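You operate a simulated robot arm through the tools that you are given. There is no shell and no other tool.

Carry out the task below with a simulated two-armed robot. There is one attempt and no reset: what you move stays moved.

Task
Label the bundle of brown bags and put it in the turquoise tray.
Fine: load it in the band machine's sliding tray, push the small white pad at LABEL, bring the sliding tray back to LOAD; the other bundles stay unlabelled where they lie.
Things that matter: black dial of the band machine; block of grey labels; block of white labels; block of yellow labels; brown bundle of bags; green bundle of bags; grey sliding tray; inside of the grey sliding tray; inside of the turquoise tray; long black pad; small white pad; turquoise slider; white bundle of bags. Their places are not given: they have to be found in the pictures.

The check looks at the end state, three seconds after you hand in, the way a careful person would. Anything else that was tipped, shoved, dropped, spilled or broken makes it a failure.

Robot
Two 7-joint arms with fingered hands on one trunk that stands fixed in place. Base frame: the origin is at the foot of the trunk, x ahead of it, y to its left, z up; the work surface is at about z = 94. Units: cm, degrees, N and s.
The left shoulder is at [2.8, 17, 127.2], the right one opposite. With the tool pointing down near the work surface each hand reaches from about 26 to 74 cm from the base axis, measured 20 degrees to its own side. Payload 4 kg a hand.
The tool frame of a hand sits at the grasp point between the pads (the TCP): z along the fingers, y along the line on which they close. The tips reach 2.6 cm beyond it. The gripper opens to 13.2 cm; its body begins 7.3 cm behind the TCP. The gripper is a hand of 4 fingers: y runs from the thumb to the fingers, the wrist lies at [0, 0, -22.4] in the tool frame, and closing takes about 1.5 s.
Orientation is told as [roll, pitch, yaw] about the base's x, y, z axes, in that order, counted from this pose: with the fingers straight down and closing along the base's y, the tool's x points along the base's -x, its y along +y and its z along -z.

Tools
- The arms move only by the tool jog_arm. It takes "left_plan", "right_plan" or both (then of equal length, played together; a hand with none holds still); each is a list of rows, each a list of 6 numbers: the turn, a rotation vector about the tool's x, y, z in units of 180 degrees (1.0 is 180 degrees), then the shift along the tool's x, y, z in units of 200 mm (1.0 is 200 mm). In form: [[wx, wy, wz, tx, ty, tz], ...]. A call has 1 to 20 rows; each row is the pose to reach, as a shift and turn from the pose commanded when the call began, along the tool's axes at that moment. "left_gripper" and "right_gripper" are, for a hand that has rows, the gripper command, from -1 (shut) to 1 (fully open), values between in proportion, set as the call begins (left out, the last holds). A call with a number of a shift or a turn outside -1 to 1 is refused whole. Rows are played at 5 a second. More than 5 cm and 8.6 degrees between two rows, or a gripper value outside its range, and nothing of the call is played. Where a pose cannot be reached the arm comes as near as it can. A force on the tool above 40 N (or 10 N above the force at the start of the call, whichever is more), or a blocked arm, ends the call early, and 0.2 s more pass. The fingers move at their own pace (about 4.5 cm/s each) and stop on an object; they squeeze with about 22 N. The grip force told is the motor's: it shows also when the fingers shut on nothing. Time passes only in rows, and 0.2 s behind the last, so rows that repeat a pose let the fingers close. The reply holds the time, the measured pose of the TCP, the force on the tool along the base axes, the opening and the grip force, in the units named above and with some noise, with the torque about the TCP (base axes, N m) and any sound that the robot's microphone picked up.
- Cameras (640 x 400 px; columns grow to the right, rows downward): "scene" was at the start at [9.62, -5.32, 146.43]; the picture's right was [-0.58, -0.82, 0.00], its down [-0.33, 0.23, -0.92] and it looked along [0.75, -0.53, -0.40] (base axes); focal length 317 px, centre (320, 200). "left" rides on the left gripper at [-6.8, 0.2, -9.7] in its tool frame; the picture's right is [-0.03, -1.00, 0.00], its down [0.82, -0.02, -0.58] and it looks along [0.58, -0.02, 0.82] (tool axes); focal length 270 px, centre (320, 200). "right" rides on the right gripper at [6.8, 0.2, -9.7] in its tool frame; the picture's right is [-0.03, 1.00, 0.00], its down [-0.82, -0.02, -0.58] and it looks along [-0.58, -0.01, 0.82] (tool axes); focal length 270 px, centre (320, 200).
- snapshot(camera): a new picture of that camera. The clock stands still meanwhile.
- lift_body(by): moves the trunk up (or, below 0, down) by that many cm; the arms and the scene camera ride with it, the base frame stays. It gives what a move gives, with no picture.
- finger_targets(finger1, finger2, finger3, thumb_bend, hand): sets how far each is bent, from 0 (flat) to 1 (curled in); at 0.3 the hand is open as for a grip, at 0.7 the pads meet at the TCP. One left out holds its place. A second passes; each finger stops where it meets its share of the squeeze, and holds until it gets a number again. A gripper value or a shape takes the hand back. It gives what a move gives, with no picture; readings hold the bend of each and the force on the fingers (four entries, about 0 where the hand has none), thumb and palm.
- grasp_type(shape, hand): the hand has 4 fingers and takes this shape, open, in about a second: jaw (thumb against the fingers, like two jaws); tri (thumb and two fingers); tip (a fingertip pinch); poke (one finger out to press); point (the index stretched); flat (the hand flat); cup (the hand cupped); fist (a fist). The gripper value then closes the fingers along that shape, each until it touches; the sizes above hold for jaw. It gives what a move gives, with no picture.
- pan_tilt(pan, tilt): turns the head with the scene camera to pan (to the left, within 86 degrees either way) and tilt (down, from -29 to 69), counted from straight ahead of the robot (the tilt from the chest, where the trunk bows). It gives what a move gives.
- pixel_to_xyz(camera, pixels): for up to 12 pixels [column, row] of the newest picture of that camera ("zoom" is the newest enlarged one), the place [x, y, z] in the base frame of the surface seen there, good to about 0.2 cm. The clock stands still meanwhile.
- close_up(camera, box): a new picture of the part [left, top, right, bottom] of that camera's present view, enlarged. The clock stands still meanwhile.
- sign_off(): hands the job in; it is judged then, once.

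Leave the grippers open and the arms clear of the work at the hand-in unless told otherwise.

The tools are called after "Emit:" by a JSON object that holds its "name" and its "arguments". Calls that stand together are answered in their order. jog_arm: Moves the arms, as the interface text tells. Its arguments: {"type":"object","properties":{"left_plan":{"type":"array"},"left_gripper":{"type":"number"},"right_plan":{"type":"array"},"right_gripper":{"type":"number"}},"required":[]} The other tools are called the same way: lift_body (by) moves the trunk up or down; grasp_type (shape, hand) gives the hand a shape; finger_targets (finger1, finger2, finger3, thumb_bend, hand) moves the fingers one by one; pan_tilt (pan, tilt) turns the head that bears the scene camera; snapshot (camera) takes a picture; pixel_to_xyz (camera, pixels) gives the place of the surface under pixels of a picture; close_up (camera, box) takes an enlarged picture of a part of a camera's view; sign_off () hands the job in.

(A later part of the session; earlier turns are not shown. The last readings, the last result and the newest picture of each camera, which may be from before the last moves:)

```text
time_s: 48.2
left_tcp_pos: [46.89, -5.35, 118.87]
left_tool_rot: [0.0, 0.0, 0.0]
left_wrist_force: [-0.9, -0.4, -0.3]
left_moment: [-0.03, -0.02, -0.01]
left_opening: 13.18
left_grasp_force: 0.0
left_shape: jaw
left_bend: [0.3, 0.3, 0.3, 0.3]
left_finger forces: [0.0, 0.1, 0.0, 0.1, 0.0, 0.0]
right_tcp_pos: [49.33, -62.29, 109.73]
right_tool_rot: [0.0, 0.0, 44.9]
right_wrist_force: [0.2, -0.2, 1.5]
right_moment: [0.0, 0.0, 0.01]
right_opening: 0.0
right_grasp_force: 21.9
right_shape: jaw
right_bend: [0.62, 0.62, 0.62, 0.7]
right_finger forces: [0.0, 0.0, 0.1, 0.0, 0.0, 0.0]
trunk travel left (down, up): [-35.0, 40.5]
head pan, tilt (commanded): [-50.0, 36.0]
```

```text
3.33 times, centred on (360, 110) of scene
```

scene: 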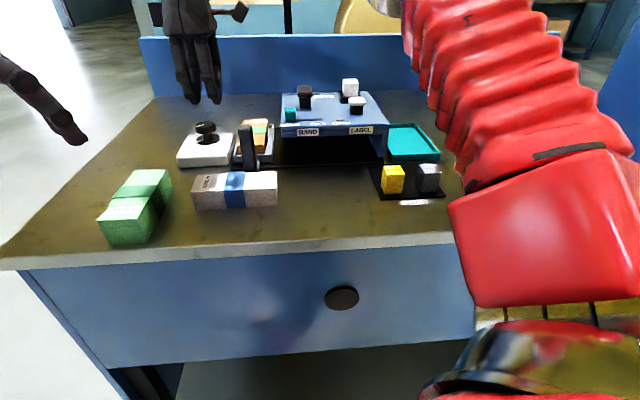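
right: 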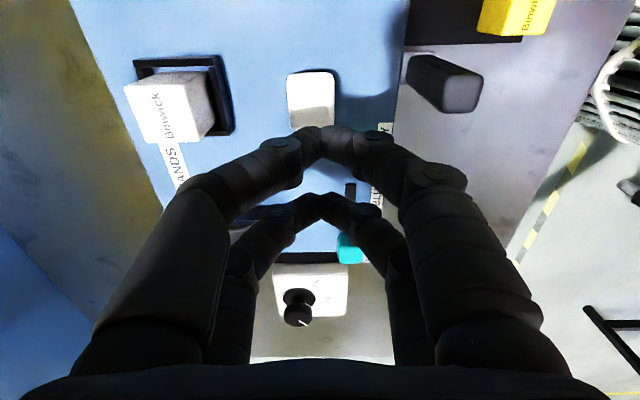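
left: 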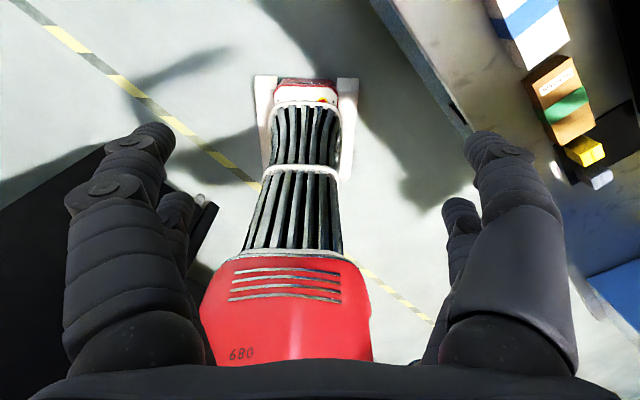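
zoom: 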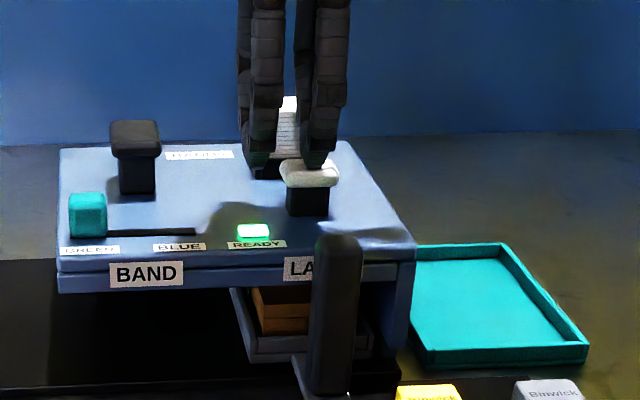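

The right finger pair is right over the white pad. I press slowly: 0.1–0.15 cm per row, 1.2 cm in all, and read force and sound.

Emit:
{"name": "jog_arm", "arguments": {"right_plan": [[0, 0, 0, 0, 0, 0.007], [0, 0, 0, 0, 0, 0.014], [0, 0, 0, 0, 0, 0.021], [0, 0, 0, 0, 0, 0.028], [0, 0, 0, 0, 0, 0.035], [0, 0, 0, 0, 0, 0.042], [0, 0, 0, 0, 0, 0.049], [0, 0, 0, 0, 0, 0.056], [0, 0, 0, 0, 0, 0.06]]}}

Emit:
{"name": "close_up", "arguments": {"camera": "scene", "box": [280, 50, 440, 170]}}

```text
time_s: 50.2
left_tcp_pos: [46.86, -5.56, 118.64]
left_tool_rot: [0.0, 0.0, 0.0]
left_wrist_force: [0.1, 0.0, 1.3]
left_moment: [-0.02, 0.0, 0.01]
left_opening: 13.19
left_grasp_force: 0.0
left_shape: jaw
left_bend: [0.3, 0.3, 0.3, 0.3]
left_finger forces: [0.1, 0.0, 0.0, 0.1, 0.1, 0.0]
right_tcp_pos: [49.26, -62.31, 108.48]
right_tool_rot: [0.1, 0.0, 45.0]
right_wrist_force: [-1.4, 0.2, 6.0]
right_moment: [-0.06, 0.09, -0.01]
right_opening: 0.0
right_grasp_force: 21.8
right_shape: jaw
right_bend: [0.62, 0.62, 0.62, 0.7]
right_finger forces: [0.0, 0.0, 0.1, 0.1, 0.0, 0.0]
trunk travel left (down, up): [-35.0, 40.5]
head pan, tilt (commanded): [-50.0, 36.0]
heard: click
```

```text
3.33 times, centred on (360, 110) of scene
```

zoom: 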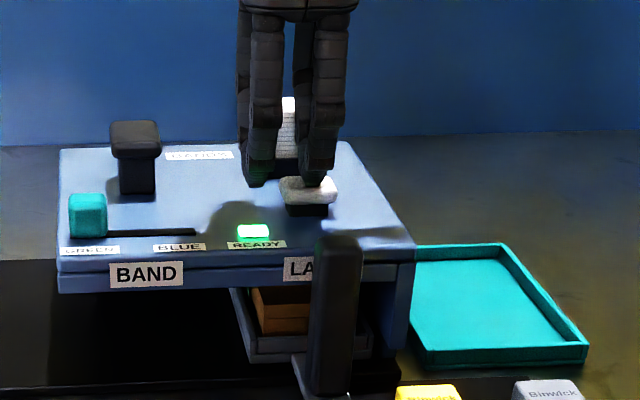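

A click was heard at 6 N. I release straight up 7 cm and look at the machine again.

Emit:
{"name": "jog_arm", "arguments": {"right_plan": [[0, 0, 0, 0, 0, -0.03], [0, 0, 0, 0, 0, -0.1], [0, 0, 0, 0, 0, -0.2], [0, 0, 0, 0, 0, -0.35], [0, 0, 0, 0, 0, -0.35]]}}

Emit:
{"name": "close_up", "arguments": {"camera": "scene", "box": [280, 50, 440, 190]}}

```text
time_s: 51.4
left_tcp_pos: [46.87, -5.45, 118.75]
left_tool_rot: [0.0, 0.2, 0.0]
left_wrist_force: [0.6, 0.7, -0.4]
left_moment: [-0.01, 0.01, -0.01]
left_opening: 13.2
left_grasp_force: 0.1
left_shape: jaw
left_bend: [0.3, 0.3, 0.3, 0.3]
left_finger forces: [0.1, 0.0, 0.0, 0.0, 0.0, 0.0]
right_tcp_pos: [49.45, -62.42, 115.38]
right_tool_rot: [0.2, 0.0, 44.9]
right_wrist_force: [-0.2, -0.3, -0.7]
right_moment: [0.03, 0.0, 0.0]
right_opening: 0.01
right_grasp_force: 22.3
right_shape: jaw
right_bend: [0.62, 0.62, 0.62, 0.7]
right_finger forces: [0.0, 0.0, 0.0, 0.0, 0.1, 0.0]
trunk travel left (down, up): [-35.0, 40.5]
head pan, tilt (commanded): [-50.0, 36.0]
```

```text
2.86 times, centred on (360, 120) of scene
```

zoom: 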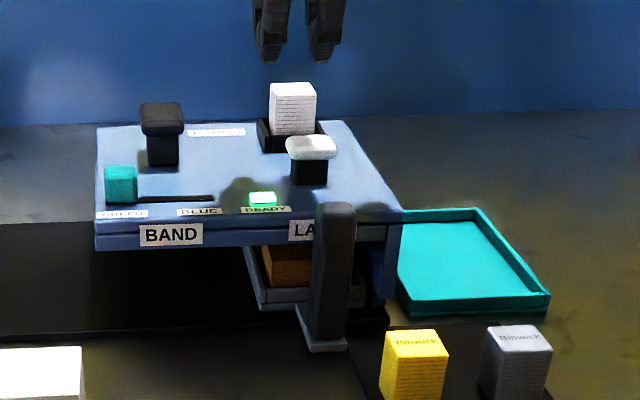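

The pad sprang back up. Next I bring the tray back: move to the +u side of the handle (u≈16.8, v≈68.7) at z≈115, then descend to z≈102.3.

Emit:
{"name": "jog_arm", "arguments": {"right_plan": [[0, 0, 0, 0.07, 0.1, 0], [0, 0, 0, 0.15, 0.21, 0], [0, 0, 0, 0.23, 0.32, 0], [0, 0, 0, 0.31, 0.43, 0], [0, 0, 0, 0.382, 0.52, 0], [0, 0, 0, 0.382, 0.52, 0]]}}

Emit:
{"name": "snapshot", "arguments": {"camera": "scene"}}

Emit:
{"name": "snapshot", "arguments": {"camera": "right"}}

```text
time_s: 52.8
left_tcp_pos: [46.95, -5.5, 118.66]
left_tool_rot: [0.1, 0.2, 0.0]
left_wrist_force: [0.5, -0.3, -0.1]
left_moment: [0.01, 0.03, -0.01]
left_opening: 13.22
left_grasp_force: 0.1
left_shape: jaw
left_bend: [0.3, 0.3, 0.3, 0.3]
left_finger forces: [0.0, 0.1, 0.1, 0.0, 0.0, 0.0]
right_tcp_pos: [36.67, -60.32, 115.41]
right_tool_rot: [0.2, 0.2, 44.9]
right_wrist_force: [-0.1, 0.0, -0.2]
right_moment: [0.01, 0.0, 0.01]
right_opening: 0.01
right_grasp_force: 21.4
right_shape: jaw
right_bend: [0.62, 0.62, 0.62, 0.7]
right_finger forces: [0.1, 0.0, 0.0, 0.0, 0.0, 0.0]
trunk travel left (down, up): [-35.0, 40.5]
head pan, tilt (commanded): [-50.0, 36.0]
```

```text
taken
```

scene: 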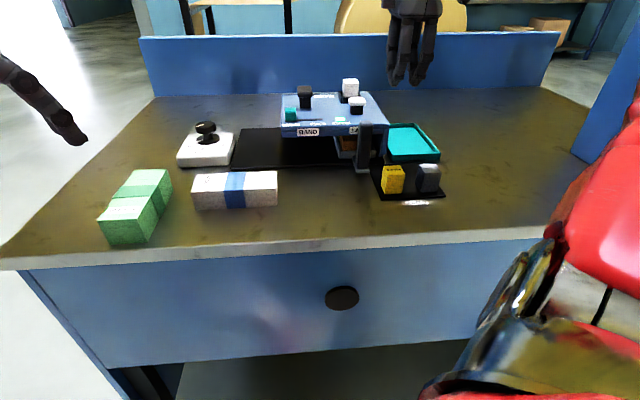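

```text
taken
```

right: 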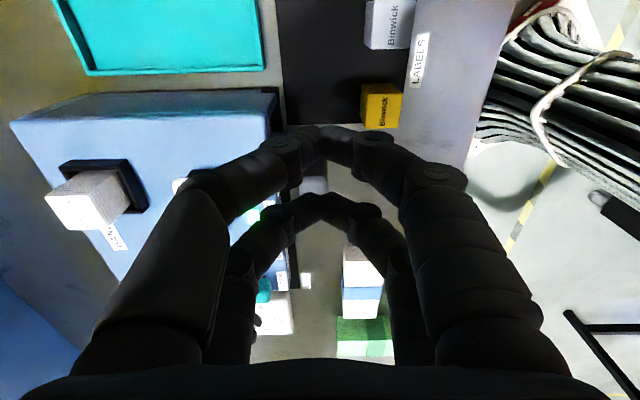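

The hand is at u 16.7, v 68.6, with the handle 1.8 cm to its -u side. I descend 13.1 cm to z≈102.3.

Emit:
{"name": "jog_arm", "arguments": {"right_plan": [[0, 0, 0, 0, 0, 0.15], [0, 0, 0, 0, 0, 0.3], [0, 0, 0, 0, 0, 0.45], [0, 0, 0, 0, 0, 0.56], [0, 0, 0, 0, 0, 0.655], [0, 0, 0, 0, 0, 0.655]]}}

Emit:
{"name": "close_up", "arguments": {"camera": "scene", "box": [280, 50, 460, 210]}}

```text
time_s: 54.2
left_tcp_pos: [46.81, -5.42, 118.74]
left_tool_rot: [0.0, 0.0, 0.0]
left_wrist_force: [0.7, 0.4, 0.2]
left_moment: [0.02, -0.01, -0.03]
left_opening: 13.21
left_grasp_force: 0.2
left_shape: jaw
left_bend: [0.3, 0.3, 0.3, 0.3]
left_finger forces: [0.0, 0.1, 0.0, 0.0, 0.0, 0.0]
right_tcp_pos: [36.5, -60.43, 102.32]
right_tool_rot: [0.1, 0.1, 45.0]
right_wrist_force: [0.4, 0.5, 0.3]
right_moment: [-0.03, 0.02, 0.01]
right_opening: 0.02
right_grasp_force: 21.8
right_shape: jaw
right_bend: [0.62, 0.62, 0.62, 0.7]
right_finger forces: [0.1, 0.1, 0.0, 0.1, 0.0, 0.1]
trunk travel left (down, up): [-35.0, 40.5]
head pan, tilt (commanded): [-50.0, 36.0]
```

```text
2.50 times, centred on (370, 130) of scene
```

zoom: 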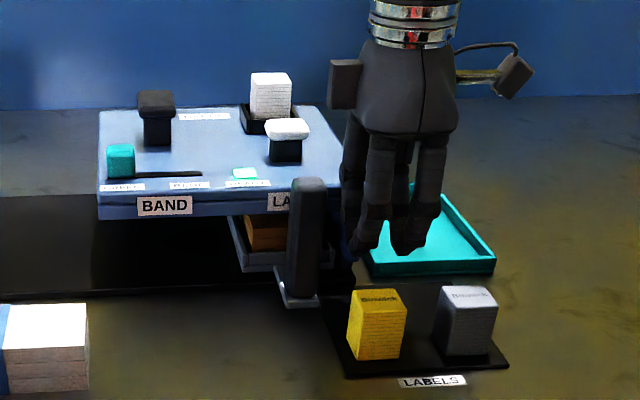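

Clear of the yellow block and machine. I push the handle back along -u, first 12 cm.

Emit:
{"name": "jog_arm", "arguments": {"right_plan": [[0, 0, 0, -0.03, 0, 0], [0, 0, 0, -0.06, 0, 0], [0, 0, 0, -0.09, 0, 0], [0, 0, 0, -0.12, 0, 0], [0, 0, 0, -0.15, 0, 0], [0, 0, 0, -0.18, 0, 0], [0, 0, 0, -0.21, 0, 0], [0, 0, 0, -0.24, 0, 0], [0, 0, 0, -0.27, 0, 0], [0, 0, 0, -0.3, 0, 0], [0, 0, 0, -0.33, 0, 0], [0, 0, 0, -0.36, 0, 0], [0, 0, 0, -0.39, 0, 0], [0, 0, 0, -0.42, 0, 0], [0, 0, 0, -0.45, 0, 0], [0, 0, 0, -0.48, 0, 0], [0, 0, 0, -0.51, 0, 0], [0, 0, 0, -0.54, 0, 0], [0, 0, 0, -0.57, 0, 0], [0, 0, 0, -0.6, 0, 0]]}}

Emit:
{"name": "close_up", "arguments": {"camera": "scene", "box": [220, 50, 440, 200]}}

```text
time_s: 58.4
left_tcp_pos: [46.78, -5.39, 118.7]
left_tool_rot: [-0.1, 0.1, 0.0]
left_wrist_force: [-0.8, -0.9, 0.0]
left_moment: [-0.03, 0.03, -0.04]
left_opening: 13.18
left_grasp_force: 0.0
left_shape: jaw
left_bend: [0.3, 0.3, 0.3, 0.3]
left_finger forces: [0.0, 0.0, 0.0, 0.0, 0.0, 0.1]
right_tcp_pos: [45.08, -51.99, 102.33]
right_tool_rot: [0.1, 0.1, 45.0]
right_wrist_force: [-0.8, 0.9, -0.1]
right_moment: [0.03, 0.01, 0.04]
right_opening: 0.0
right_grasp_force: 22.0
right_shape: jaw
right_bend: [0.62, 0.62, 0.62, 0.7]
right_finger forces: [0.0, 0.1, 0.1, 0.0, 0.0, 0.0]
trunk travel left (down, up): [-35.0, 40.5]
head pan, tilt (commanded): [-50.0, 36.0]
```

```text
2.67 times, centred on (330, 125) of scene
```

zoom: 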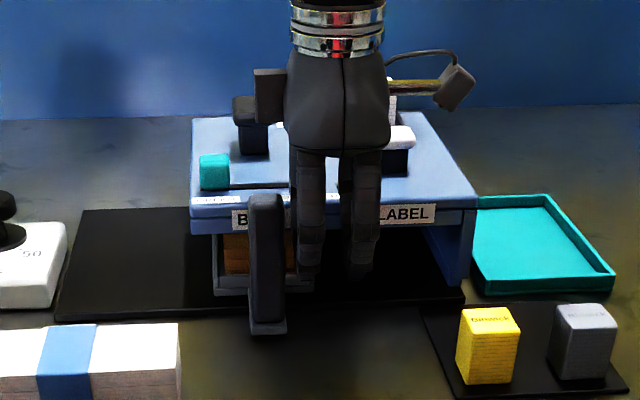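

The tray follows back. I continue 12 cm more along -u, slowing near the end.

Emit:
{"name": "jog_arm", "arguments": {"right_plan": [[0, 0, 0, -0.03, 0, 0], [0, 0, 0, -0.06, 0, 0], [0, 0, 0, -0.09, 0, 0], [0, 0, 0, -0.12, 0, 0], [0, 0, 0, -0.15, 0, 0], [0, 0, 0, -0.18, 0, 0], [0, 0, 0, -0.21, 0, 0], [0, 0, 0, -0.245, 0, 0], [0, 0, 0, -0.28, 0, 0], [0, 0, 0, -0.315, 0, 0], [0, 0, 0, -0.35, 0, 0], [0, 0, 0, -0.385, 0, 0], [0, 0, 0, -0.42, 0, 0], [0, 0, 0, -0.455, 0, 0], [0, 0, 0, -0.49, 0, 0], [0, 0, 0, -0.52, 0, 0], [0, 0, 0, -0.55, 0, 0], [0, 0, 0, -0.575, 0, 0], [0, 0, 0, -0.595, 0, 0], [0, 0, 0, -0.61, 0, 0]]}}

Emit:
{"name": "close_up", "arguments": {"camera": "scene", "box": [170, 50, 350, 200]}}

```text
time_s: 62.6
left_tcp_pos: [46.82, -5.45, 118.7]
left_tool_rot: [0.0, 0.2, -0.1]
left_wrist_force: [-0.4, -0.1, -0.2]
left_moment: [-0.03, 0.0, 0.03]
left_opening: 13.17
left_grasp_force: 0.0
left_shape: jaw
left_bend: [0.3, 0.3, 0.3, 0.3]
left_finger forces: [0.0, 0.0, 0.0, 0.1, 0.0, 0.0]
right_tcp_pos: [53.71, -43.23, 102.25]
right_tool_rot: [0.0, 0.0, 45.0]
right_wrist_force: [-0.5, -0.4, 0.4]
right_moment: [0.01, 0.03, -0.01]
right_opening: 0.0
right_grasp_force: 21.7
right_shape: jaw
right_bend: [0.62, 0.62, 0.62, 0.7]
right_finger forces: [0.0, 0.0, 0.0, 0.0, 0.0, 0.0]
trunk travel left (down, up): [-35.0, 40.5]
head pan, tilt (commanded): [-50.0, 36.0]
```

```text
2.67 times, centred on (260, 125) of scene
```

zoom: 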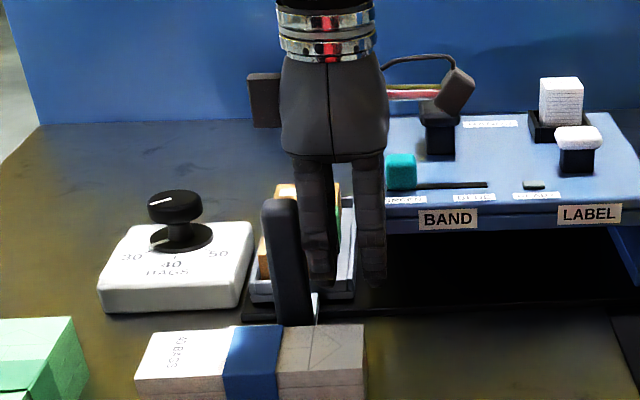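

The tray is close to its start place. I measure the handle's left face at zoom (266,205–290) against its first position (u -13.1…-10.6).

Emit:
{"name": "pixel_to_xyz", "arguments": {"camera": "zoom", "pixels": [[266, 205], [290, 202], [280, 200], [268, 230], [272, 270], [285, 240], [280, 300], [262, 290], [270, 282], [345, 285]]}}

```text
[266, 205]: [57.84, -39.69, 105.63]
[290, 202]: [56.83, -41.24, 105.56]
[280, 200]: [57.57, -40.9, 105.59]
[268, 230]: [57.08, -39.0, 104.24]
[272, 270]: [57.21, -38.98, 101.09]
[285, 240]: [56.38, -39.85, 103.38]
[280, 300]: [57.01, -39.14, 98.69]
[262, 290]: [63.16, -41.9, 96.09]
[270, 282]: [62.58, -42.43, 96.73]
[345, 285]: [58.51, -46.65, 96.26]
```

The handle's left face reads u≈-12.85, matching its starting value (-12.7…-12.9). I back off 3 cm toward +u, rise, and inspect the tray and the label from above.

Emit:
{"name": "jog_arm", "arguments": {"right_plan": [[0, 0, 0, 0.05, 0, 0], [0, 0, 0, 0.1, 0, 0], [0, 0, 0, 0.15, 0, 0], [0, 0, 0, 0.15, 0, -0.15], [0, 0, 0, 0.15, 0, -0.3], [0, 0, 0, 0.15, 0, -0.45], [0, 0, 0, 0.15, 0, -0.65], [0, 0, 0, 0.15, 0.15, -0.75], [0, 0, 0, 0.15, 0.3, -0.75], [0, 0, 0, 0.15, 0.3, -0.75]]}}

Emit:
{"name": "close_up", "arguments": {"camera": "scene", "box": [200, 90, 310, 190]}}

Emit:
{"name": "snapshot", "arguments": {"camera": "scene"}}

```text
time_s: 64.8
left_tcp_pos: [46.85, -5.38, 118.81]
left_tool_rot: [0.0, 0.1, -0.1]
left_wrist_force: [0.1, 0.1, 0.4]
left_moment: [-0.03, -0.01, 0.01]
left_opening: 13.18
left_grasp_force: 0.1
left_shape: jaw
left_bend: [0.3, 0.3, 0.3, 0.3]
left_finger forces: [0.0, 0.0, 0.0, 0.1, 0.0, 0.1]
right_tcp_pos: [47.35, -41.23, 117.25]
right_tool_rot: [0.0, 0.0, 45.0]
right_wrist_force: [-0.7, 0.3, -1.0]
right_moment: [-0.03, -0.02, 0.01]
right_opening: 0.0
right_grasp_force: 22.3
right_shape: jaw
right_bend: [0.62, 0.62, 0.62, 0.7]
right_finger forces: [0.1, 0.0, 0.0, 0.0, 0.0, 0.1]
trunk travel left (down, up): [-35.0, 40.5]
head pan, tilt (commanded): [-50.0, 36.0]
```

```text
4.00 times, centred on (255, 140) of scene
```

zoom: 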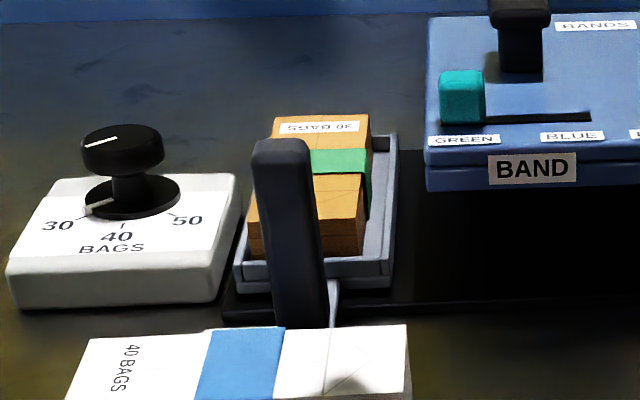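

```text
taken
```

scene: 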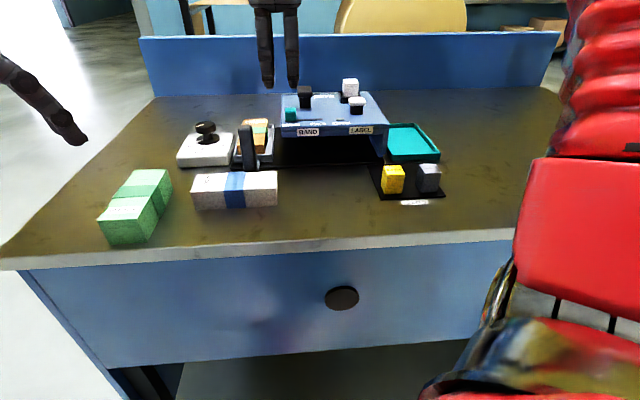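

From the head I can't yet see a Binwick label on the bundle; the handle hides part of its top. I look with the right-hand camera.

Emit:
{"name": "snapshot", "arguments": {"camera": "right"}}

Emit:
{"name": "pixel_to_xyz", "arguments": {"camera": "zoom", "pixels": [[258, 145], [305, 142], [270, 180], [275, 260], [240, 262], [392, 250], [240, 285], [390, 282], [280, 120], [368, 118], [364, 250], [252, 245]]}}

```text
taken
```

right: 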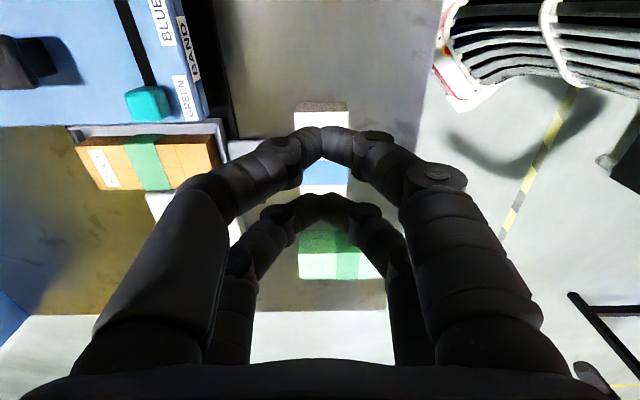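

```text
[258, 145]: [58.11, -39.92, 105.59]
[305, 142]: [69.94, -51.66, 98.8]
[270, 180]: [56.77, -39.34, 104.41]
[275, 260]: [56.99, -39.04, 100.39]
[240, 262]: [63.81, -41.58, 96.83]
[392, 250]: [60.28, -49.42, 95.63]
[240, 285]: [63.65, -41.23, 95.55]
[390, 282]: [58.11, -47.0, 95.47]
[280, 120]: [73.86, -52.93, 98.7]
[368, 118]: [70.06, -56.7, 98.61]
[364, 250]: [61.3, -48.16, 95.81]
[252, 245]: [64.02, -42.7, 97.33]
```

The tray is back at its start place (near corners u -15.7 and -7.86, as before). I zoom the hand camera onto the bundle at (80–220,130–195) to look for the label.

Emit:
{"name": "close_up", "arguments": {"camera": "right", "box": [60, 110, 230, 215]}}

Emit:
{"name": "close_up", "arguments": {"camera": "scene", "box": [225, 105, 285, 165]}}

Emit:
{"name": "close_up", "arguments": {"camera": "scene", "box": [330, 70, 400, 140]}}

```text
3.76 times, centred on (145, 162) of right
```

zoom: 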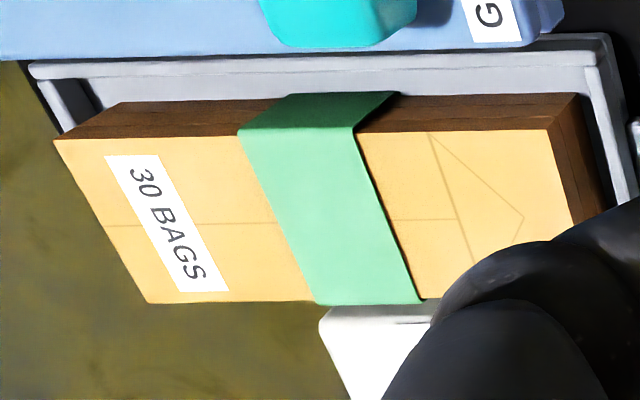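

```text
6.67 times, centred on (255, 135) of scene
```

zoom: 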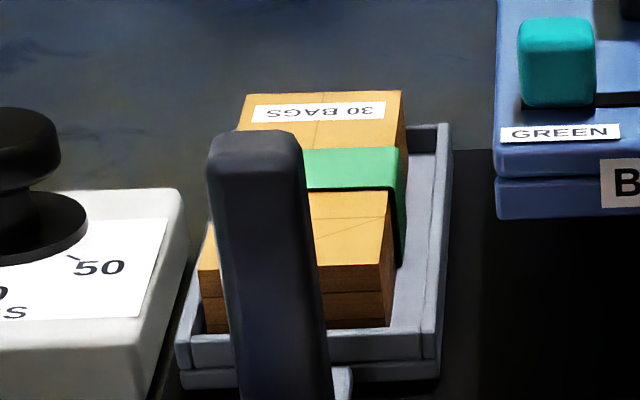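

```text
5.71 times, centred on (365, 105) of scene
```

zoom: 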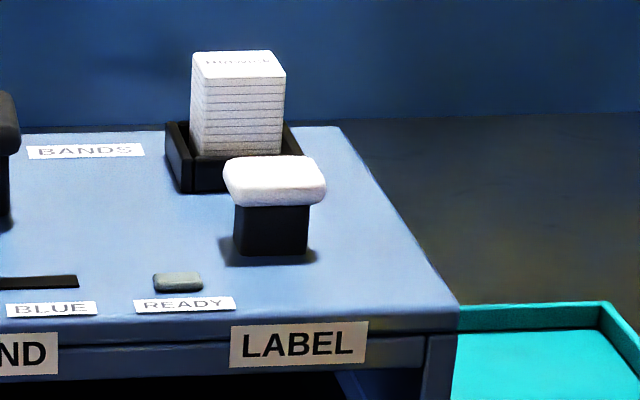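

I see no Binwick label yet on the visible part of the top, and the near-left corner is hidden. I move the hand camera over the tray for a full view (TCP to u≈-13, v≈77, z 117).

Emit:
{"name": "jog_arm", "arguments": {"right_plan": [[0, 0, 0, -0.07, -0.12, 0], [0, 0, 0, -0.145, -0.24, 0], [0, 0, 0, -0.22, -0.36, 0], [0, 0, 0, -0.29, -0.48, 0], [0, 0, 0, -0.36, -0.6, 0], [0, 0, 0, -0.433, -0.72, 0], [0, 0, 0, -0.433, -0.72, 0]]}}

Emit:
{"name": "snapshot", "arguments": {"camera": "right"}}

Emit:
{"name": "close_up", "arguments": {"camera": "right", "box": [200, 20, 400, 145]}}

```text
time_s: 66.4
left_tcp_pos: [47.01, -5.52, 118.69]
left_tool_rot: [0.0, 0.1, 0.0]
left_wrist_force: [0.1, -0.2, -0.4]
left_moment: [0.01, 0.02, -0.01]
left_opening: 13.19
left_grasp_force: 0.0
left_shape: jaw
left_bend: [0.3, 0.3, 0.3, 0.3]
left_finger forces: [0.0, 0.1, 0.0, 0.1, 0.0, 0.0]
right_tcp_pos: [61.96, -44.89, 117.19]
right_tool_rot: [0.2, 0.0, 45.0]
right_wrist_force: [0.6, -0.2, -0.3]
right_moment: [0.0, 0.02, -0.01]
right_opening: 0.0
right_grasp_force: 22.3
right_shape: jaw
right_bend: [0.62, 0.62, 0.62, 0.7]
right_finger forces: [0.1, 0.1, 0.0, 0.0, 0.0, 0.0]
right hand out of reach, approached as far as the arm can: row 6, 7
trunk travel left (down, up): [-35.0, 40.5]
head pan, tilt (commanded): [-50.0, 36.0]
```

```text
taken
```

right: 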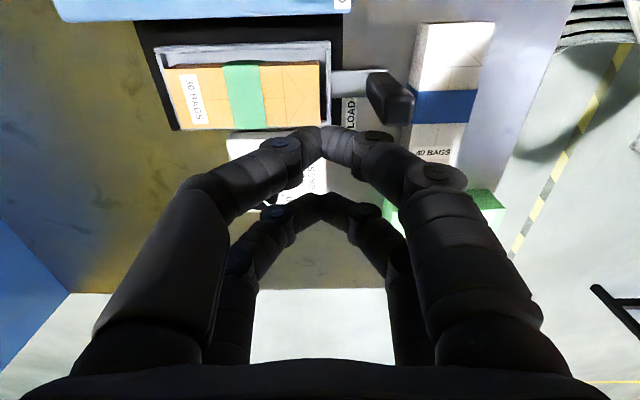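

```text
3.20 times, centred on (300, 82) of right
```

zoom: 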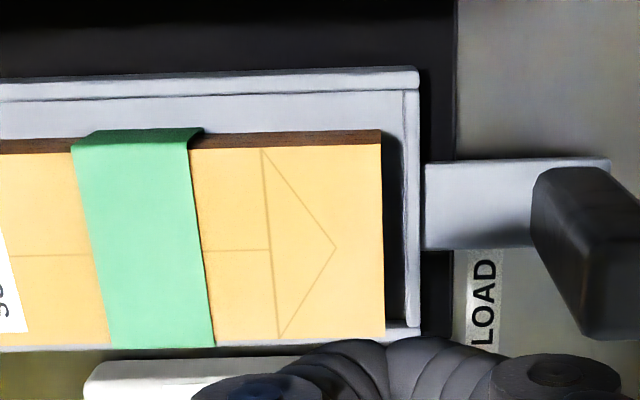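

The whole top is visible now: only the "30 BAGS" slip, no Binwick label, so that press didn't label it (the click came, but READY stayed lit). I'll redo it with the tray well aligned and a deeper, longer press. First the hand goes back to the handle's -u side (u -17.6, v 68.7).

Emit:
{"name": "jog_arm", "arguments": {"right_plan": [[0, 0, 0, -0.07, 0.09, 0], [0, 0, 0, -0.14, 0.18, 0], [0, 0, 0, -0.21, 0.27, 0], [0, 0, 0, -0.277, 0.3425, 0], [0, 0, 0, -0.277, 0.3425, 0.0], [0, 0, 0, -0.277, 0.3425, 0.15], [0, 0, 0, -0.277, 0.3425, 0.3], [0, 0, 0, -0.277, 0.3425, 0.45], [0, 0, 0, -0.277, 0.3425, 0.6], [0, 0, 0, -0.277, 0.3425, 0.7], [0, 0, 0, -0.277, 0.3425, 0.745], [0, 0, 0, -0.277, 0.3425, 0.745]]}}

Emit:
{"name": "close_up", "arguments": {"camera": "scene", "box": [160, 40, 320, 190]}}

```text
time_s: 69.0
left_tcp_pos: [47.02, -5.52, 118.6]
left_tool_rot: [0.0, 0.1, 0.1]
left_wrist_force: [-0.5, 0.4, 0.4]
left_moment: [-0.03, 0.02, 0.01]
left_opening: 13.19
left_grasp_force: 0.0
left_shape: jaw
left_bend: [0.3, 0.3, 0.3, 0.3]
left_finger forces: [0.1, 0.0, 0.0, 0.0, 0.1, 0.0]
right_tcp_pos: [60.88, -36.07, 102.45]
right_tool_rot: [0.0, 0.0, 45.1]
right_wrist_force: [1.2, -0.3, -0.8]
right_moment: [0.02, 0.01, -0.04]
right_opening: 0.03
right_grasp_force: 22.2
right_shape: jaw
right_bend: [0.62, 0.62, 0.62, 0.7]
right_finger forces: [0.0, 0.0, 0.1, 0.0, 0.0, 0.0]
trunk travel left (down, up): [-35.0, 40.5]
head pan, tilt (commanded): [-50.0, 36.0]
```

```text
2.67 times, centred on (240, 115) of scene
```

zoom: 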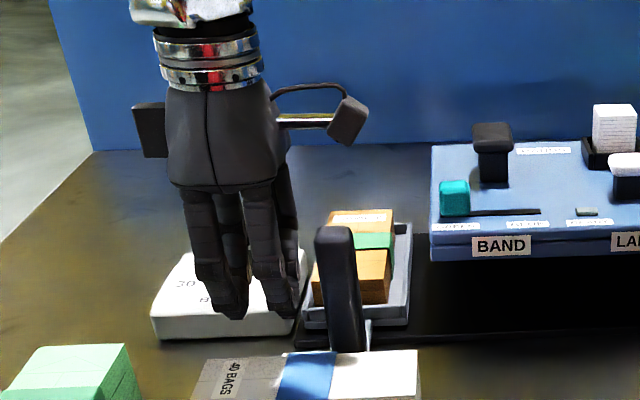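

Same start pose as before. I push along +u 12 cm, then another 12.8 cm to end with the handle's centre at u≈11.

Emit:
{"name": "jog_arm", "arguments": {"right_plan": [[0, 0, 0, 0.03, 0, 0], [0, 0, 0, 0.06, 0, 0], [0, 0, 0, 0.09, 0, 0], [0, 0, 0, 0.12, 0, 0], [0, 0, 0, 0.15, 0, 0], [0, 0, 0, 0.18, 0, 0], [0, 0, 0, 0.21, 0, 0], [0, 0, 0, 0.24, 0, 0], [0, 0, 0, 0.27, 0, 0], [0, 0, 0, 0.3, 0, 0], [0, 0, 0, 0.33, 0, 0], [0, 0, 0, 0.36, 0, 0], [0, 0, 0, 0.39, 0, 0], [0, 0, 0, 0.42, 0, 0], [0, 0, 0, 0.45, 0, 0], [0, 0, 0, 0.48, 0, 0], [0, 0, 0, 0.51, 0, 0], [0, 0, 0, 0.54, 0, 0], [0, 0, 0, 0.57, 0, 0], [0, 0, 0, 0.6, 0, 0]]}}

Emit:
{"name": "close_up", "arguments": {"camera": "scene", "box": [200, 40, 460, 200]}}

```text
time_s: 73.2
left_tcp_pos: [46.89, -5.41, 118.67]
left_tool_rot: [0.0, 0.0, 0.0]
left_wrist_force: [0.8, -0.7, -0.3]
left_moment: [-0.02, 0.02, -0.02]
left_opening: 13.2
left_grasp_force: 0.0
left_shape: jaw
left_bend: [0.3, 0.3, 0.3, 0.3]
left_finger forces: [0.0, 0.0, 0.0, 0.0, 0.0, 0.0]
right_tcp_pos: [52.42, -44.55, 102.4]
right_tool_rot: [0.1, 0.0, 45.0]
right_wrist_force: [0.2, 0.7, 1.0]
right_moment: [-0.02, -0.02, -0.02]
right_opening: 0.03
right_grasp_force: 22.1
right_shape: jaw
right_bend: [0.62, 0.62, 0.62, 0.7]
right_finger forces: [0.0, 0.0, 0.1, 0.1, 0.4, 0.0]
trunk travel left (down, up): [-35.0, 40.5]
head pan, tilt (commanded): [-50.0, 36.0]
```

```text
2.46 times, centred on (330, 120) of scene
```

zoom: 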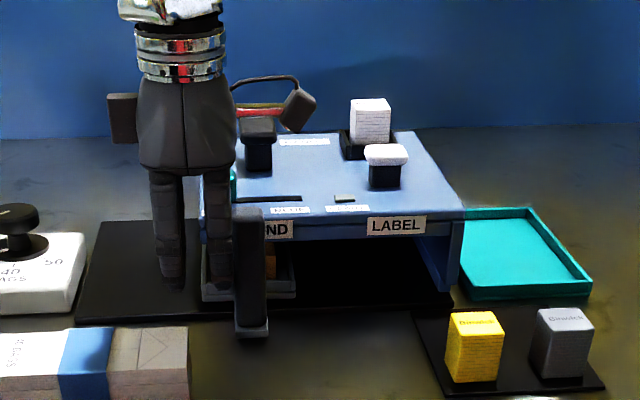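

READY is dark here, with the tray between stations. I push the remaining 12.75 cm, slower at the end.

Emit:
{"name": "jog_arm", "arguments": {"right_plan": [[0, 0, 0, 0.035, 0, 0], [0, 0, 0, 0.07, 0, 0], [0, 0, 0, 0.105, 0, 0], [0, 0, 0, 0.14, 0, 0], [0, 0, 0, 0.175, 0, 0], [0, 0, 0, 0.21, 0, 0], [0, 0, 0, 0.245, 0, 0], [0, 0, 0, 0.28, 0, 0], [0, 0, 0, 0.315, 0, 0], [0, 0, 0, 0.35, 0, 0], [0, 0, 0, 0.385, 0, 0], [0, 0, 0, 0.42, 0, 0], [0, 0, 0, 0.455, 0, 0], [0, 0, 0, 0.49, 0, 0], [0, 0, 0, 0.525, 0, 0], [0, 0, 0, 0.555, 0, 0], [0, 0, 0, 0.585, 0, 0], [0, 0, 0, 0.61, 0, 0], [0, 0, 0, 0.63, 0, 0], [0, 0, 0, 0.638, 0, 0]]}}

Emit:
{"name": "close_up", "arguments": {"camera": "scene", "box": [240, 40, 460, 200]}}

```text
time_s: 77.4
left_tcp_pos: [46.96, -5.29, 118.64]
left_tool_rot: [-0.1, 0.1, 0.0]
left_wrist_force: [-0.4, 0.0, -0.9]
left_moment: [-0.05, 0.03, 0.03]
left_opening: 13.2
left_grasp_force: 0.0
left_shape: jaw
left_bend: [0.3, 0.3, 0.3, 0.3]
left_finger forces: [0.0, 0.0, 0.1, 0.1, 0.1, 0.0]
right_tcp_pos: [43.5, -53.46, 102.33]
right_tool_rot: [0.1, 0.0, 44.9]
right_wrist_force: [1.8, 3.2, -0.8]
right_moment: [0.0, -0.01, 0.01]
right_opening: 0.03
right_grasp_force: 22.0
right_shape: jaw
right_bend: [0.62, 0.62, 0.62, 0.7]
right_finger forces: [0.0, 0.1, 0.1, 0.1, 3.2, 0.0]
trunk travel left (down, up): [-35.0, 40.5]
head pan, tilt (commanded): [-50.0, 36.0]
```

```text
2.50 times, centred on (350, 120) of scene
```

zoom: 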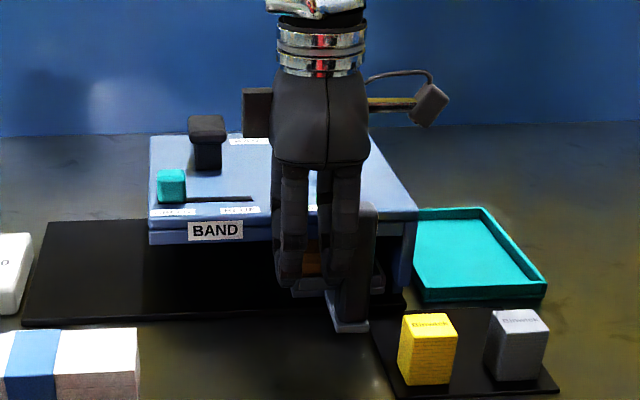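

A 3–4 N reaction now shows, maybe the end of travel or friction. I push a further 0.4 cm gently to make sure the tray is fully at LABEL, then measure the handle.

Emit:
{"name": "jog_arm", "arguments": {"right_plan": [[0, 0, 0, 0.006, 0, 0], [0, 0, 0, 0.012, 0, 0], [0, 0, 0, 0.018, 0, 0], [0, 0, 0, 0.018, 0, 0]]}}

Emit:
{"name": "close_up", "arguments": {"camera": "scene", "box": [240, 40, 460, 200]}}

Emit:
{"name": "pixel_to_xyz", "arguments": {"camera": "zoom", "pixels": [[365, 210], [373, 212], [373, 240], [375, 215], [355, 260], [371, 250], [350, 325], [380, 285]]}}

```text
time_s: 78.4
left_tcp_pos: [46.95, -5.31, 118.68]
left_tool_rot: [0.0, 0.2, 0.2]
left_wrist_force: [-0.5, 0.3, 0.1]
left_moment: [0.03, -0.02, 0.02]
left_opening: 13.19
left_grasp_force: 0.1
left_shape: jaw
left_bend: [0.3, 0.3, 0.3, 0.3]
left_finger forces: [0.0, 0.1, 0.1, 0.0, 0.0, 0.0]
right_tcp_pos: [43.19, -53.54, 102.34]
right_tool_rot: [0.0, 0.0, 45.2]
right_wrist_force: [9.3, 13.8, -1.9]
right_moment: [0.07, -0.05, 0.12]
right_opening: 0.0
right_grasp_force: 21.8
right_shape: jaw
right_bend: [0.62, 0.62, 0.62, 0.7]
right_finger forces: [0.0, 0.0, 0.1, 0.0, 11.1, 0.1]
trunk travel left (down, up): [-35.0, 40.5]
head pan, tilt (commanded): [-50.0, 36.0]
```

```text
2.50 times, centred on (350, 120) of scene
```

zoom: 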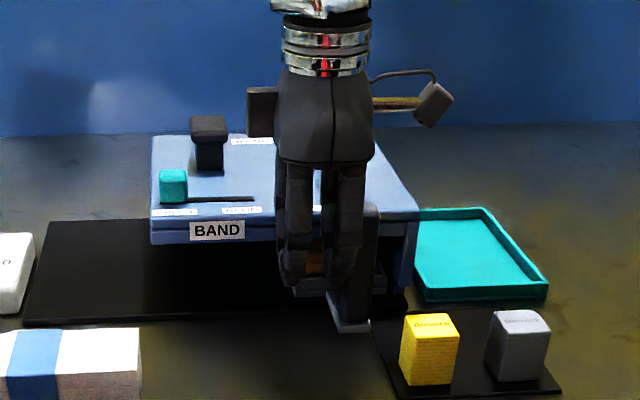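

```text
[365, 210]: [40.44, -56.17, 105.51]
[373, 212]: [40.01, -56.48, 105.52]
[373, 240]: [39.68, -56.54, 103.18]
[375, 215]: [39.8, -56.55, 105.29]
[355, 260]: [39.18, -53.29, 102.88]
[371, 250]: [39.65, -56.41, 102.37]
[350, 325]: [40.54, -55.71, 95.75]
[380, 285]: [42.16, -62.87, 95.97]
```

The force rose to 16 N with no motion: the tray is at its end stop, under LABEL. I back off 4 cm, lift to z≈114 and go above the white pad again.

Emit:
{"name": "jog_arm", "arguments": {"right_plan": [[0, 0, 0, -0.02, 0, 0], [0, 0, 0, -0.05, 0, 0], [0, 0, 0, -0.12, 0, 0], [0, 0, 0, -0.2, 0, 0], [0, 0, 0, -0.2, 0, -0.15], [0, 0, 0, -0.2, 0, -0.3], [0, 0, 0, -0.2, 0, -0.45], [0, 0, 0, -0.2, 0, -0.6], [0, 0, 0, -0.15, -0.1, -0.6], [0, 0, 0, -0.05, -0.25, -0.6], [0, 0, 0, 0.03, -0.4, -0.6], [0, 0, 0, 0.08, -0.5, -0.6], [0, 0, 0, 0.08, -0.5, -0.6]]}}

Emit:
{"name": "close_up", "arguments": {"camera": "scene", "box": [280, 30, 440, 170]}}

Emit:
{"name": "snapshot", "arguments": {"camera": "right"}}

```text
time_s: 81.2
left_tcp_pos: [46.88, -5.39, 118.73]
left_tool_rot: [0.1, 0.0, 0.0]
left_wrist_force: [0.1, -0.4, 0.6]
left_moment: [0.02, 0.0, 0.03]
left_opening: 13.22
left_grasp_force: 0.1
left_shape: jaw
left_bend: [0.3, 0.3, 0.3, 0.3]
left_finger forces: [0.0, 0.1, 0.0, 0.0, 0.0, 0.0]
right_tcp_pos: [49.02, -62.1, 114.42]
right_tool_rot: [0.0, 0.0, 45.1]
right_wrist_force: [-0.3, 0.1, 0.7]
right_moment: [0.0, 0.0, -0.01]
right_opening: 0.02
right_grasp_force: 22.0
right_shape: jaw
right_bend: [0.62, 0.62, 0.62, 0.7]
right_finger forces: [0.0, 0.0, 0.0, 0.0, 0.0, 0.0]
trunk travel left (down, up): [-35.0, 40.5]
head pan, tilt (commanded): [-50.0, 36.0]
```

```text
2.86 times, centred on (360, 100) of scene
```

zoom: 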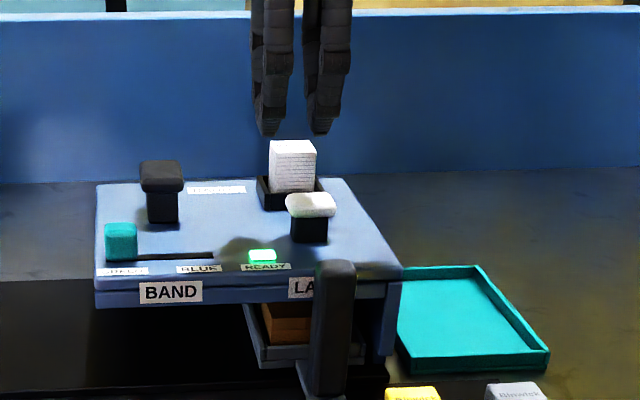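

```text
taken
```

right: 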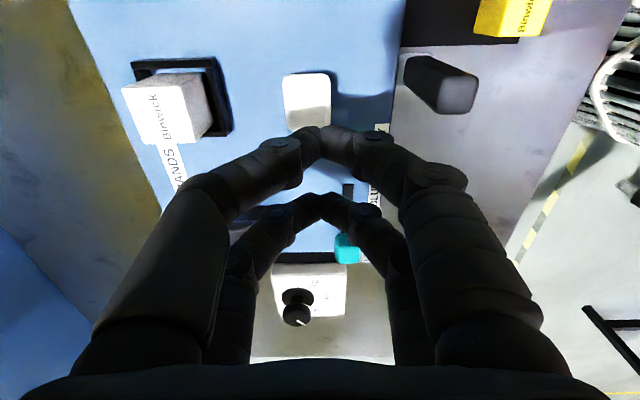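

READY is lit again and the finger pair is over the pad. I descend to z≈109.7, then press down to z≈108.5 as before and hold.

Emit:
{"name": "jog_arm", "arguments": {"right_plan": [[0, 0, 0, 0, -0.01, 0.08], [0, 0, 0, 0, -0.02, 0.16], [0, 0, 0, 0, -0.02, 0.21], [0, 0, 0, 0, -0.02, 0.235], [0, 0, 0, 0, -0.02, 0.242], [0, 0, 0, 0, -0.02, 0.249], [0, 0, 0, 0, -0.02, 0.256], [0, 0, 0, 0, -0.02, 0.263], [0, 0, 0, 0, -0.02, 0.27], [0, 0, 0, 0, -0.02, 0.277], [0, 0, 0, 0, -0.02, 0.284], [0, 0, 0, 0, -0.02, 0.291], [0, 0, 0, 0, -0.02, 0.295], [0, 0, 0, 0, -0.02, 0.295], [0, 0, 0, 0, -0.02, 0.295], [0, 0, 0, 0, -0.02, 0.295]]}}

Emit:
{"name": "close_up", "arguments": {"camera": "scene", "box": [300, 60, 420, 150]}}

```text
time_s: 84.6
left_tcp_pos: [46.85, -5.28, 118.69]
left_tool_rot: [0.0, 0.1, 0.0]
left_wrist_force: [0.0, 0.1, -0.3]
left_moment: [-0.05, -0.02, -0.02]
left_opening: 13.19
left_grasp_force: 0.1
left_shape: jaw
left_bend: [0.3, 0.3, 0.3, 0.3]
left_finger forces: [0.0, 0.0, 0.0, 0.0, 0.1, 0.0]
right_tcp_pos: [49.33, -62.24, 108.6]
right_tool_rot: [-0.1, 0.0, 45.0]
right_wrist_force: [1.3, -0.8, 4.9]
right_moment: [-0.11, 0.03, 0.03]
right_opening: 0.0
right_grasp_force: 22.1
right_shape: jaw
right_bend: [0.63, 0.62, 0.62, 0.7]
right_finger forces: [0.1, 0.0, 0.1, 0.0, 0.0, 0.0]
trunk travel left (down, up): [-35.0, 40.5]
head pan, tilt (commanded): [-50.0, 36.0]
heard: click
```

```text
4.44 times, centred on (360, 105) of scene
```

zoom: 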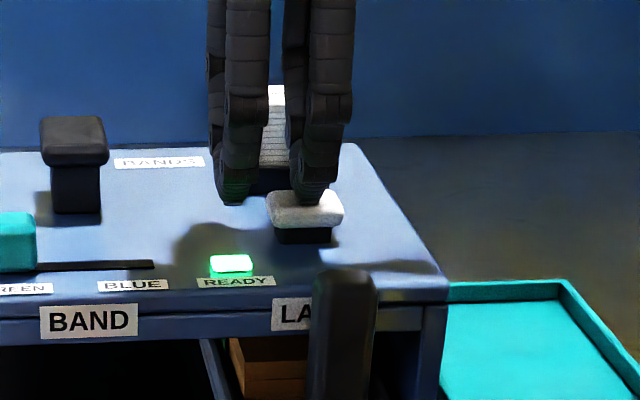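

The click came again at 5 N, and the pad still has travel left. I press further by 0.7 cm in small steps and hold for a second.

Emit:
{"name": "jog_arm", "arguments": {"right_plan": [[0, 0, 0, 0, 0, 0.005], [0, 0, 0, 0, 0, 0.01], [0, 0, 0, 0, 0, 0.015], [0, 0, 0, 0, 0, 0.02], [0, 0, 0, 0, 0, 0.025], [0, 0, 0, 0, 0, 0.03], [0, 0, 0, 0, 0, 0.035], [0, 0, 0, 0, 0, 0.035], [0, 0, 0, 0, 0, 0.035], [0, 0, 0, 0, 0, 0.035], [0, 0, 0, 0, 0, 0.035], [0, 0, 0, 0, 0, 0.035]]}}

Emit:
{"name": "close_up", "arguments": {"camera": "scene", "box": [300, 60, 420, 150]}}

```text
time_s: 87.2
left_tcp_pos: [46.86, -5.38, 118.7]
left_tool_rot: [-0.1, 0.0, 0.0]
left_wrist_force: [-0.6, 0.6, -0.1]
left_moment: [0.0, -0.02, -0.02]
left_opening: 13.19
left_grasp_force: 0.1
left_shape: jaw
left_bend: [0.3, 0.3, 0.3, 0.3]
left_finger forces: [0.0, 0.1, 0.1, 0.0, 0.0, 0.0]
right_tcp_pos: [49.28, -62.27, 107.9]
right_tool_rot: [0.0, 0.0, 45.0]
right_wrist_force: [2.4, -0.3, 8.5]
right_moment: [-0.15, 0.03, 0.01]
right_opening: 0.0
right_grasp_force: 22.1
right_shape: jaw
right_bend: [0.63, 0.62, 0.62, 0.7]
right_finger forces: [0.0, 0.0, 0.0, 0.0, 0.0, 0.1]
trunk travel left (down, up): [-35.0, 40.5]
head pan, tilt (commanded): [-50.0, 36.0]
```

```text
4.44 times, centred on (360, 105) of scene
```

zoom: 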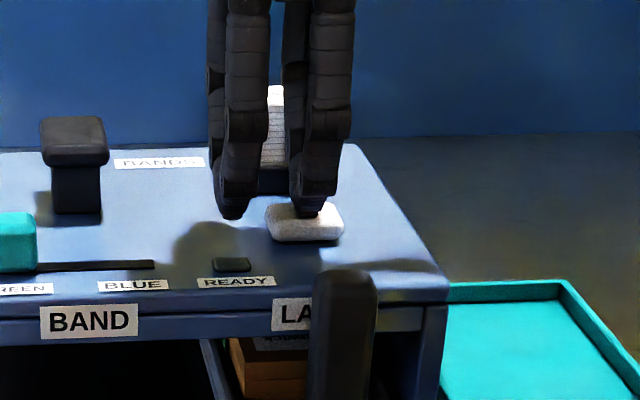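

READY has gone out and a label now shows on the bundle under the machine at zoom (280,343). The deeper press did the job. I release straight up.

Emit:
{"name": "jog_arm", "arguments": {"right_plan": [[0, 0, 0, 0, 0, -0.03], [0, 0, 0, 0, 0, -0.1], [0, 0, 0, 0, 0, -0.2], [0, 0, 0, 0, 0, -0.38], [0, 0, 0, 0, 0, -0.38]]}}

Emit:
{"name": "close_up", "arguments": {"camera": "scene", "box": [300, 70, 420, 180]}}

```text
time_s: 88.4
left_tcp_pos: [46.91, -5.38, 118.65]
left_tool_rot: [0.0, 0.1, 0.0]
left_wrist_force: [0.8, -0.2, -0.2]
left_moment: [-0.01, 0.0, 0.03]
left_opening: 13.17
left_grasp_force: 0.1
left_shape: jaw
left_bend: [0.3, 0.3, 0.3, 0.3]
left_finger forces: [0.1, 0.0, 0.0, 0.0, 0.0, 0.0]
right_tcp_pos: [49.31, -62.3, 115.32]
right_tool_rot: [0.1, 0.0, 45.0]
right_wrist_force: [0.4, -0.4, 0.4]
right_moment: [0.0, 0.01, -0.01]
right_opening: 0.0
right_grasp_force: 21.9
right_shape: jaw
right_bend: [0.63, 0.62, 0.62, 0.7]
right_finger forces: [0.1, 0.1, 0.0, 0.0, 0.1, 0.1]
trunk travel left (down, up): [-35.0, 40.5]
head pan, tilt (commanded): [-50.0, 36.0]
```

```text
3.64 times, centred on (360, 125) of scene
```

zoom: 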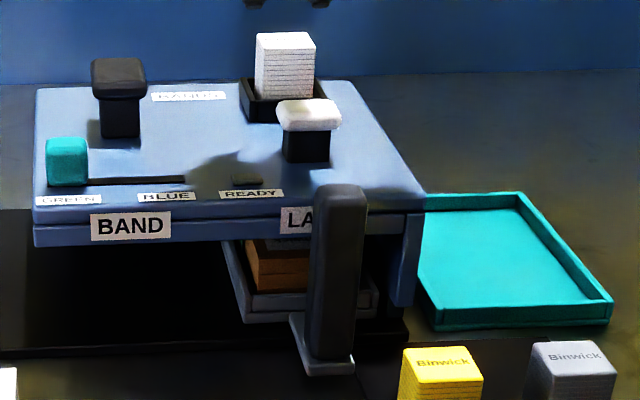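

The pad is back up and READY is out. I now go to the +u side of the handle again (u 16.75, v 68.6) and down to z≈102.3.

Emit:
{"name": "jog_arm", "arguments": {"right_plan": [[0, 0, 0, 0.07, 0.1, 0], [0, 0, 0, 0.15, 0.21, 0], [0, 0, 0, 0.23, 0.32, 0], [0, 0, 0, 0.31, 0.43, 0], [0, 0, 0, 0.378, 0.516, 0], [0, 0, 0, 0.378, 0.516, 0], [0, 0, 0, 0.378, 0.516, 0.15], [0, 0, 0, 0.378, 0.516, 0.3], [0, 0, 0, 0.378, 0.516, 0.45], [0, 0, 0, 0.378, 0.516, 0.57], [0, 0, 0, 0.378, 0.516, 0.65], [0, 0, 0, 0.378, 0.516, 0.65]]}}

Emit:
{"name": "close_up", "arguments": {"camera": "scene", "box": [280, 50, 460, 210]}}

```text
time_s: 91.0
left_tcp_pos: [46.81, -5.43, 118.65]
left_tool_rot: [0.0, 0.0, -0.1]
left_wrist_force: [-0.3, 0.5, -0.2]
left_moment: [-0.02, -0.04, 0.01]
left_opening: 13.21
left_grasp_force: 0.1
left_shape: jaw
left_bend: [0.3, 0.3, 0.3, 0.3]
left_finger forces: [0.1, 0.1, 0.0, 0.1, 0.0, 0.0]
right_tcp_pos: [36.6, -60.38, 102.38]
right_tool_rot: [0.1, 0.0, 45.0]
right_wrist_force: [0.0, -0.7, -0.1]
right_moment: [-0.02, 0.0, -0.02]
right_opening: 0.0
right_grasp_force: 22.1
right_shape: jaw
right_bend: [0.63, 0.62, 0.62, 0.7]
right_finger forces: [0.0, 0.0, 0.1, 0.0, 0.0, 0.0]
trunk travel left (down, up): [-35.0, 40.5]
head pan, tilt (commanded): [-50.0, 36.0]
```

```text
2.50 times, centred on (370, 130) of scene
```

zoom: 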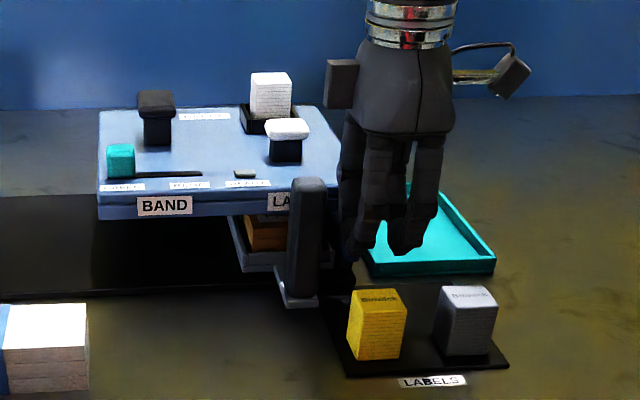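

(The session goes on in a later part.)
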